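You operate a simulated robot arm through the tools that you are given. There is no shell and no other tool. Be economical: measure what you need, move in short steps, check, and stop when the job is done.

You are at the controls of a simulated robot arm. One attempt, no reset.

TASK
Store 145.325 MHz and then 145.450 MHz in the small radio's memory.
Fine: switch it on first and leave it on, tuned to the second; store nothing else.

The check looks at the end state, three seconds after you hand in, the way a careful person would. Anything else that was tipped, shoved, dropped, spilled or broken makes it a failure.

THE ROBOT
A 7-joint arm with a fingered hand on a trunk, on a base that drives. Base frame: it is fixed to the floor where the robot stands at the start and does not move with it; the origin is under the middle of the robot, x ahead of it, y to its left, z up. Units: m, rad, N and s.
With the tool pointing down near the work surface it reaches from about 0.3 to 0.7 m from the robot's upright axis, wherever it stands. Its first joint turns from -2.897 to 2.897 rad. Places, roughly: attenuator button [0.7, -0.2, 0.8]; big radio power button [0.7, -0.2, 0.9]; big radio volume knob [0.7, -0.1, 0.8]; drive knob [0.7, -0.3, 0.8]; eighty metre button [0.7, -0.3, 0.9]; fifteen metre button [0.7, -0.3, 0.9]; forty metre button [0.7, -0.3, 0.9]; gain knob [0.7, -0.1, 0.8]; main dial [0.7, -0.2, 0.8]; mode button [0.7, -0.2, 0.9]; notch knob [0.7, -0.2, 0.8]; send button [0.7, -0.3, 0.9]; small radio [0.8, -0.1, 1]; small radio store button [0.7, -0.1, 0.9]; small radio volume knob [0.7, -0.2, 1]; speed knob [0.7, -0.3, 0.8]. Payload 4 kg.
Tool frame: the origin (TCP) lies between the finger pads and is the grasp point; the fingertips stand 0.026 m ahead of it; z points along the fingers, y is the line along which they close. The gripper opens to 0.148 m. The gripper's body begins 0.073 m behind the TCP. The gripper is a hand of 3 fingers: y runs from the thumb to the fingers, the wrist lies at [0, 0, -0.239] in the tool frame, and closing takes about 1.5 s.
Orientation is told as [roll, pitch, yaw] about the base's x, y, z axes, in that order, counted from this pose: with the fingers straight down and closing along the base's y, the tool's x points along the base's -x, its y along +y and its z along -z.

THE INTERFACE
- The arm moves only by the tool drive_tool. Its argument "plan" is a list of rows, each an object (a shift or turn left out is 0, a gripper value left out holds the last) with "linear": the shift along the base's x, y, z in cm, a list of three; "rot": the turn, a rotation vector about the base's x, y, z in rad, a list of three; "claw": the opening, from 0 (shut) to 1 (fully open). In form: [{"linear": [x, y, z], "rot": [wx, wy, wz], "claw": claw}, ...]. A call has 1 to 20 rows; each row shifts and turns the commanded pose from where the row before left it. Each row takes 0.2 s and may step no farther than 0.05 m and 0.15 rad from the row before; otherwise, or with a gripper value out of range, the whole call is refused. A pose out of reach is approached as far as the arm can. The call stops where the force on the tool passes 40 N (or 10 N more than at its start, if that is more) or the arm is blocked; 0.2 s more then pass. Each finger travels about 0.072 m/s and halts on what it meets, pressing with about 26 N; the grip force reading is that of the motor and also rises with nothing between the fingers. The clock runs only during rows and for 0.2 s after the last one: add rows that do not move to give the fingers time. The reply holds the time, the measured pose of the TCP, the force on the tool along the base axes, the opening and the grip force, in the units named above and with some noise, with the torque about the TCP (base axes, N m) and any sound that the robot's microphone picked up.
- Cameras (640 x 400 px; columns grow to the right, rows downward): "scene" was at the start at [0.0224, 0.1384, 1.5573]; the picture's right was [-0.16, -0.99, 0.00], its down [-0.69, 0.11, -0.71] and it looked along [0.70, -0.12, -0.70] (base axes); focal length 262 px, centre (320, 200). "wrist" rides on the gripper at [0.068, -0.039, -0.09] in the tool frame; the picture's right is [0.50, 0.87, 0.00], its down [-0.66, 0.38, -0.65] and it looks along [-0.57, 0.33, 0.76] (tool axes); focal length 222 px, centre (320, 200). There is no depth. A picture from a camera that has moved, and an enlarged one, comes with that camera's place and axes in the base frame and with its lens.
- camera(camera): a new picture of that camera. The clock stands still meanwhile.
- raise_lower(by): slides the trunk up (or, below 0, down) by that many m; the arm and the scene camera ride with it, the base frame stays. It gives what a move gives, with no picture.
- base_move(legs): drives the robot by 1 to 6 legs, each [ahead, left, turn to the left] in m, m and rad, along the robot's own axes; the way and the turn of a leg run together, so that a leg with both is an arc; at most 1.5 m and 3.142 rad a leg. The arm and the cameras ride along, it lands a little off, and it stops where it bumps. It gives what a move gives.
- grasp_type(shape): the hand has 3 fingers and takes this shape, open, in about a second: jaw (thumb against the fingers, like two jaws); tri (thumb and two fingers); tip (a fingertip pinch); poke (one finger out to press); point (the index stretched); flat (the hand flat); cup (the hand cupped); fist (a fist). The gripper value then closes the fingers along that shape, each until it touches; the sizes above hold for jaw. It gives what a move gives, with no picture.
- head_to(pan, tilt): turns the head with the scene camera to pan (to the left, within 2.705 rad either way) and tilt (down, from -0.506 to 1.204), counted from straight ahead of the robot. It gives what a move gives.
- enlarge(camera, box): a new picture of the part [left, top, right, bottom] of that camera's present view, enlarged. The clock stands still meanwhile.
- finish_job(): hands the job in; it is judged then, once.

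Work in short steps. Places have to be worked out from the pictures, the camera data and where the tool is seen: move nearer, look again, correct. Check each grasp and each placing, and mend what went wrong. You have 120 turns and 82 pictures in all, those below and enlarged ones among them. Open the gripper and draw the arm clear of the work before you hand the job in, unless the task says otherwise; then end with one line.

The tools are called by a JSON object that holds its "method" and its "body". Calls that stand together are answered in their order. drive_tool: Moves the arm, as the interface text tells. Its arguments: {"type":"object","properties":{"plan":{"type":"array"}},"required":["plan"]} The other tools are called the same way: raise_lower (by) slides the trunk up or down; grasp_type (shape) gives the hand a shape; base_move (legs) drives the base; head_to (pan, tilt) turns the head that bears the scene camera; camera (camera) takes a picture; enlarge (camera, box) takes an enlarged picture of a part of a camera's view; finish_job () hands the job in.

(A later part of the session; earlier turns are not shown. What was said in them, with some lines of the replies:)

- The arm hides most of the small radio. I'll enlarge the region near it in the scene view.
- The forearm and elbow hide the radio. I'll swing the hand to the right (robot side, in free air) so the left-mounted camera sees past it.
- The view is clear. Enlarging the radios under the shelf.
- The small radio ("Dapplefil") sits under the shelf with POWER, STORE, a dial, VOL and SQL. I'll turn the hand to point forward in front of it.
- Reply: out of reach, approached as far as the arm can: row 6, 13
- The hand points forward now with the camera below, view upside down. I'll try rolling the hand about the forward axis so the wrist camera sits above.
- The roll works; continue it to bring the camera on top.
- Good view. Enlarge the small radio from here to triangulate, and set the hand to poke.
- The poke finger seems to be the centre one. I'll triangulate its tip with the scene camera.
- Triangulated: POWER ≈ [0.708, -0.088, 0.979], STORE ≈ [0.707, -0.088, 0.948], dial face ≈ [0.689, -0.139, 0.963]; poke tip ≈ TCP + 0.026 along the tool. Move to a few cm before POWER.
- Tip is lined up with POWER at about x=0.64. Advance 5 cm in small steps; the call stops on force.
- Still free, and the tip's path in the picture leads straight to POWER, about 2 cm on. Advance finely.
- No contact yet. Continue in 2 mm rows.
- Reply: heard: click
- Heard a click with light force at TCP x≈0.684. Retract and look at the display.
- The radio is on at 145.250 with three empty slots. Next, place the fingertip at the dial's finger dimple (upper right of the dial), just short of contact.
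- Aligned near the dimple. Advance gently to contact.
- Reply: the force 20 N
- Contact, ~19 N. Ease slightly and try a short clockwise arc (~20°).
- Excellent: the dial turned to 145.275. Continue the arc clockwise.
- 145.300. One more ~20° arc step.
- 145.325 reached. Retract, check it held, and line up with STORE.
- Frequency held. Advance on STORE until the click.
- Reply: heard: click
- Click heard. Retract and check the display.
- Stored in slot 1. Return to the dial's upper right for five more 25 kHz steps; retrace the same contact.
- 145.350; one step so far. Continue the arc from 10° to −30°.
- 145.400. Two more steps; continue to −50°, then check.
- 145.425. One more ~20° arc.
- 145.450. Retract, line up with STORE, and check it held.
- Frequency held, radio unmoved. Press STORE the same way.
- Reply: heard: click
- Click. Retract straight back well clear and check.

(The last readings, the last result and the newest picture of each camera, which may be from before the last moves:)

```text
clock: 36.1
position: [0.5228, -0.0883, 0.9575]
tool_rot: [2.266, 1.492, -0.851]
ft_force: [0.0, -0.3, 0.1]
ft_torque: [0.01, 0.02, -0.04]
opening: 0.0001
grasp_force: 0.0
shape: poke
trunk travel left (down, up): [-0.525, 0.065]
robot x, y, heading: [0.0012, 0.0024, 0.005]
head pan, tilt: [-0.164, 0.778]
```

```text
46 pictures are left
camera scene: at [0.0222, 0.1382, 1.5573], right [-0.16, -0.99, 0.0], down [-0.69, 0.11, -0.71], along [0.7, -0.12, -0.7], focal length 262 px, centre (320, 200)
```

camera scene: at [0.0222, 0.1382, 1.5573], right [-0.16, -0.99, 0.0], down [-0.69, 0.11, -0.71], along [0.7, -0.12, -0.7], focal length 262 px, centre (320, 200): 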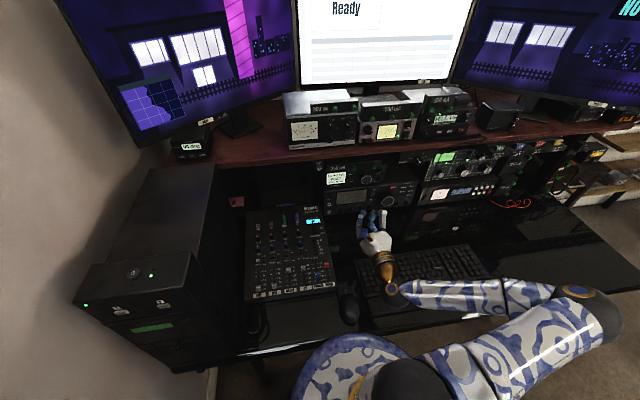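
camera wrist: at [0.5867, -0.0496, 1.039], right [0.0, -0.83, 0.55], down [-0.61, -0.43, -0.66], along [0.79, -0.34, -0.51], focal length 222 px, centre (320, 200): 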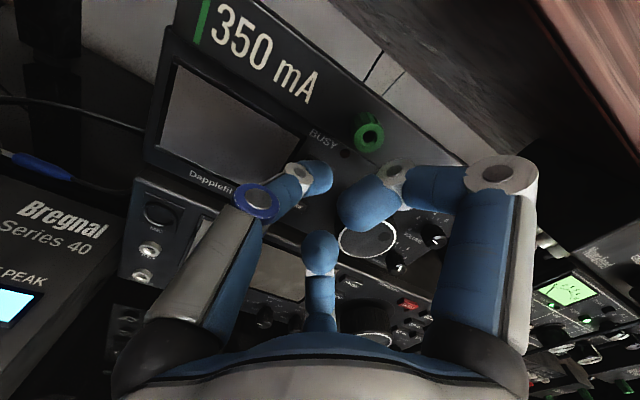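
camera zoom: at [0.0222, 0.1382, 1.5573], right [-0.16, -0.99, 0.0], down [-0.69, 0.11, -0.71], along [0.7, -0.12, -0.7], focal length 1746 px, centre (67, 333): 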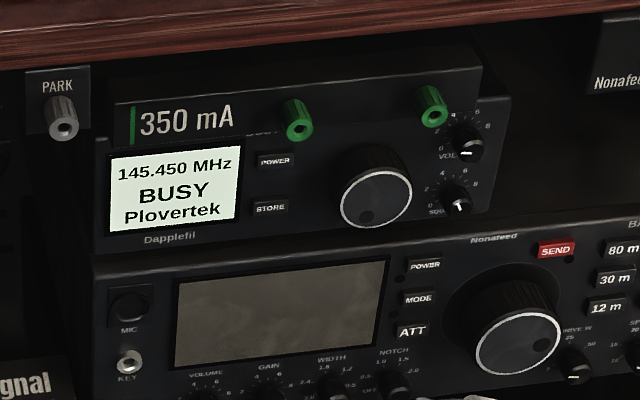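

"BUSY" covers the store indicator. Wait a few seconds to see if the channel goes quiet.

{"method": "drive_tool", "body": {"plan": [{}, {}, {}, {}, {}, {}, {}, {}, {}, {}, {}, {}, {}, {}, {}, {}, {}, {}, {}, {}]}}

{"method": "enlarge", "body": {"camera": "scene", "box": [310, 150, 406, 210]}}

```text
clock: 40.3
position: [0.5224, -0.0872, 0.9583]
tool_rot: [2.262, 1.492, -0.854]
ft_force: [-0.7, 0.4, 0.1]
ft_torque: [0.03, 0.01, 0.0]
opening: 0.0
grasp_force: 0.2
shape: poke
trunk travel left (down, up): [-0.525, 0.065]
robot x, y, heading: [0.0025, 0.0008, -0.003]
head pan, tilt: [-0.164, 0.778]
```

```text
6.67 times, centred on (358, 180) of scene
camera zoom: at [0.0224, 0.1382, 1.5573], right [-0.16, -0.99, 0.0], down [-0.69, 0.11, -0.71], along [0.7, -0.12, -0.7], focal length 1746 px, centre (67, 333)
```

zoom: 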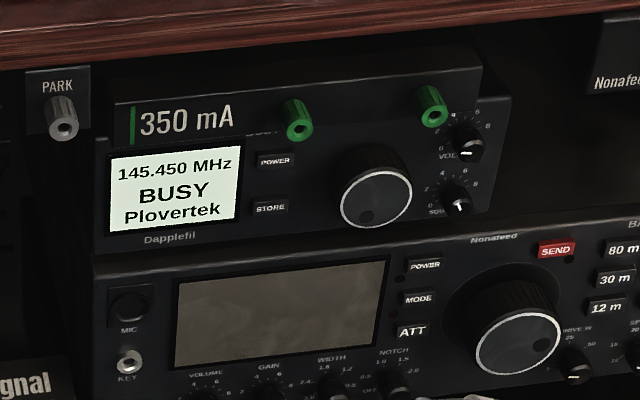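

Still busy. To be certain that the second store took, I'll nudge the dial one step up, read the store line, and turn it back. Return to the dial's lower contact point.

{"method": "drive_tool", "body": {"plan": [{"linear": [2, -1.9, -0.3]}, {"linear": [3, -1.9, -0.3]}, {"linear": [3, -1.9, -0.2]}, {"linear": [3, 0, 0]}, {"linear": [2, 0, 0]}, {"linear": [0.6, 0, 0]}, {"linear": [0.4, 0, 0]}, {"linear": [0.2, 0, 0]}, {}]}}

```text
clock: 42.3
position: [0.6628, -0.145, 0.9507]
tool_rot: [2.276, 1.492, -0.842]
ft_force: [-22.0, 1.2, -1.2]
ft_torque: [-0.02, 0.14, -0.04]
opening: 0.0001
grasp_force: 0.2
shape: poke
trunk travel left (down, up): [-0.525, 0.065]
robot x, y, heading: [0.0021, 0.0022, 0.002]
head pan, tilt: [-0.164, 0.778]
```

In contact. Ease 1 mm and arc clockwise ~25°.

{"method": "drive_tool", "body": {"plan": [{"linear": [-0.1, 0, 0]}, {"linear": [0, 0.25, -0.1]}, {"linear": [0, 0.25, -0.07]}, {"linear": [0, 0.2, 0]}, {}]}}

{"method": "enlarge", "body": {"camera": "scene", "box": [310, 150, 406, 210]}}

```text
clock: 43.5
position: [0.6636, -0.139, 0.9491]
tool_rot: [2.266, 1.492, -0.848]
ft_force: [-14.3, -1.1, -4.0]
ft_torque: [0.02, 0.12, -0.1]
opening: 0.0001
grasp_force: 0.1
shape: poke
trunk travel left (down, up): [-0.525, 0.065]
robot x, y, heading: [0.0007, -0.0015, 0.005]
head pan, tilt: [-0.164, 0.778]
```

```text
6.67 times, centred on (358, 180) of scene
camera zoom: at [0.0211, 0.138, 1.5573], right [-0.16, -0.99, 0.0], down [-0.69, 0.11, -0.71], along [0.7, -0.12, -0.7], focal length 1746 px, centre (67, 333)
```

zoom: 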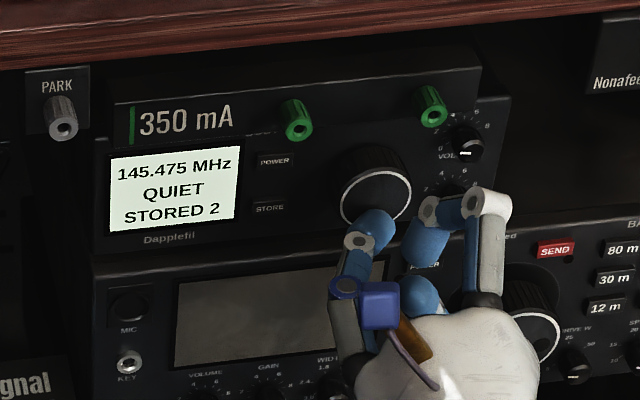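

"STORED 2" is confirmed. Turn back counter-clockwise one step.

{"method": "drive_tool", "body": {"plan": [{"linear": [0, -0.2, 0]}, {"linear": [0, -0.25, 0.07]}, {"linear": [0, -0.15, 0.06]}, {}]}}

{"method": "enlarge", "body": {"camera": "scene", "box": [310, 150, 406, 210]}}

```text
clock: 44.5
position: [0.6641, -0.1445, 0.9511]
tool_rot: [2.277, 1.492, -0.84]
ft_force: [-11.4, 1.8, 0.8]
ft_torque: [-0.04, 0.02, 0.01]
opening: 0.0
grasp_force: 0.0
shape: poke
trunk travel left (down, up): [-0.525, 0.065]
robot x, y, heading: [0.0007, 0.0014, 0.002]
head pan, tilt: [-0.164, 0.778]
```

```text
6.67 times, centred on (358, 180) of scene
camera zoom: at [0.0208, 0.1384, 1.5573], right [-0.16, -0.99, 0.0], down [-0.69, 0.11, -0.71], along [0.7, -0.12, -0.7], focal length 1746 px, centre (67, 333)
```

zoom: 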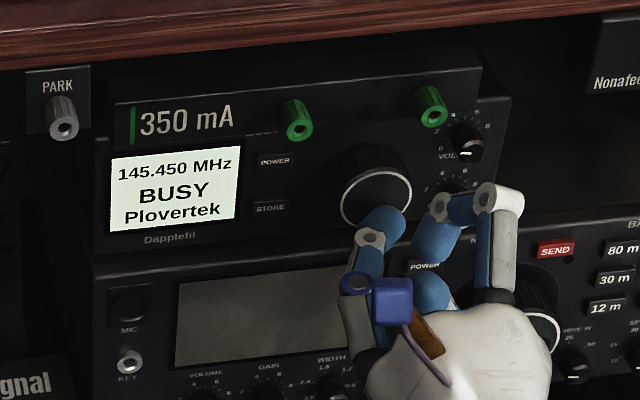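

Back on 145.450. Retract straight back and clear.

{"method": "drive_tool", "body": {"plan": [{"linear": [-1, 0, 0]}, {"linear": [-2, 0, 0]}, {"linear": [-4, 0, 0]}, {"linear": [-4, 0, 0]}, {"linear": [-4, 0, 1]}, {}]}}

{"method": "grasp_type", "body": {"shape": "jaw"}}

{"method": "enlarge", "body": {"camera": "scene", "box": [310, 150, 406, 210]}}

{"method": "enlarge", "body": {"camera": "scene", "box": [280, 80, 600, 280]}}

```text
clock: 45.9
position: [0.5135, -0.1445, 0.9595]
tool_rot: [2.26, 1.492, -0.854]
ft_force: [-0.4, -0.5, -0.1]
ft_torque: [0.01, 0.0, 0.02]
opening: 0.0002
grasp_force: 0.0
shape: poke
trunk travel left (down, up): [-0.525, 0.065]
robot x, y, heading: [0.0004, 0.0011, -0.004]
head pan, tilt: [-0.164, 0.778]
```

```text
clock: 46.8
position: [0.5154, -0.1446, 0.9585]
tool_rot: [2.262, 1.491, -0.856]
ft_force: [-0.3, 0.6, 0.3]
ft_torque: [-0.01, 0.01, -0.02]
opening: 0.1476
grasp_force: 0.0
shape: jaw
trunk travel left (down, up): [-0.525, 0.065]
robot x, y, heading: [0.0027, -0.0021, -0.001]
head pan, tilt: [-0.164, 0.778]
```

```text
6.67 times, centred on (358, 180) of scene
camera zoom: at [0.0224, 0.1381, 1.5573], right [-0.16, -0.99, 0.0], down [-0.69, 0.11, -0.71], along [0.7, -0.12, -0.7], focal length 1746 px, centre (67, 333)
```

zoom: 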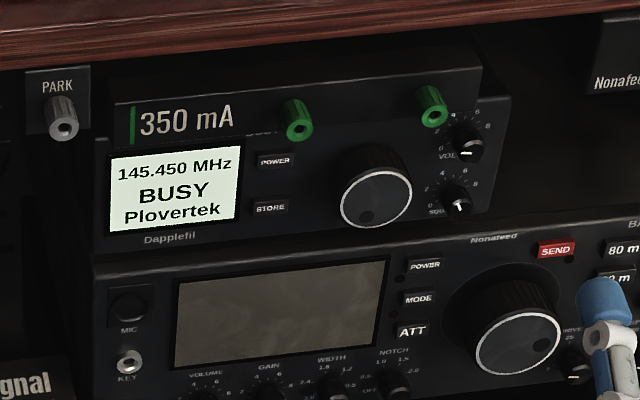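

```text
2.00 times, centred on (440, 180) of scene
camera zoom: at [0.0224, 0.1381, 1.5573], right [-0.16, -0.99, 0.0], down [-0.69, 0.11, -0.71], along [0.7, -0.12, -0.7], focal length 524 px, centre (80, 240)
```

zoom: 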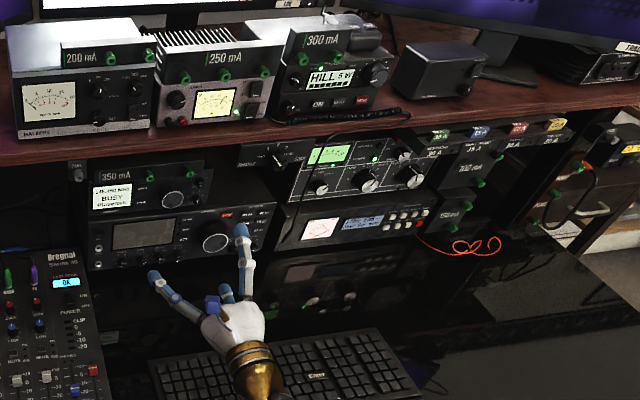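

The radio is on at 145.450 with both frequencies stored, and nothing else has moved. The hand is open and clear, so I'm handing in.

{"method": "finish_job", "body": {}}

```text
The job is handed in.
```

The small radio is on and tuned to 145.450 MHz, with 145.325 MHz stored first and 145.450 MHz second, and nothing else stored.
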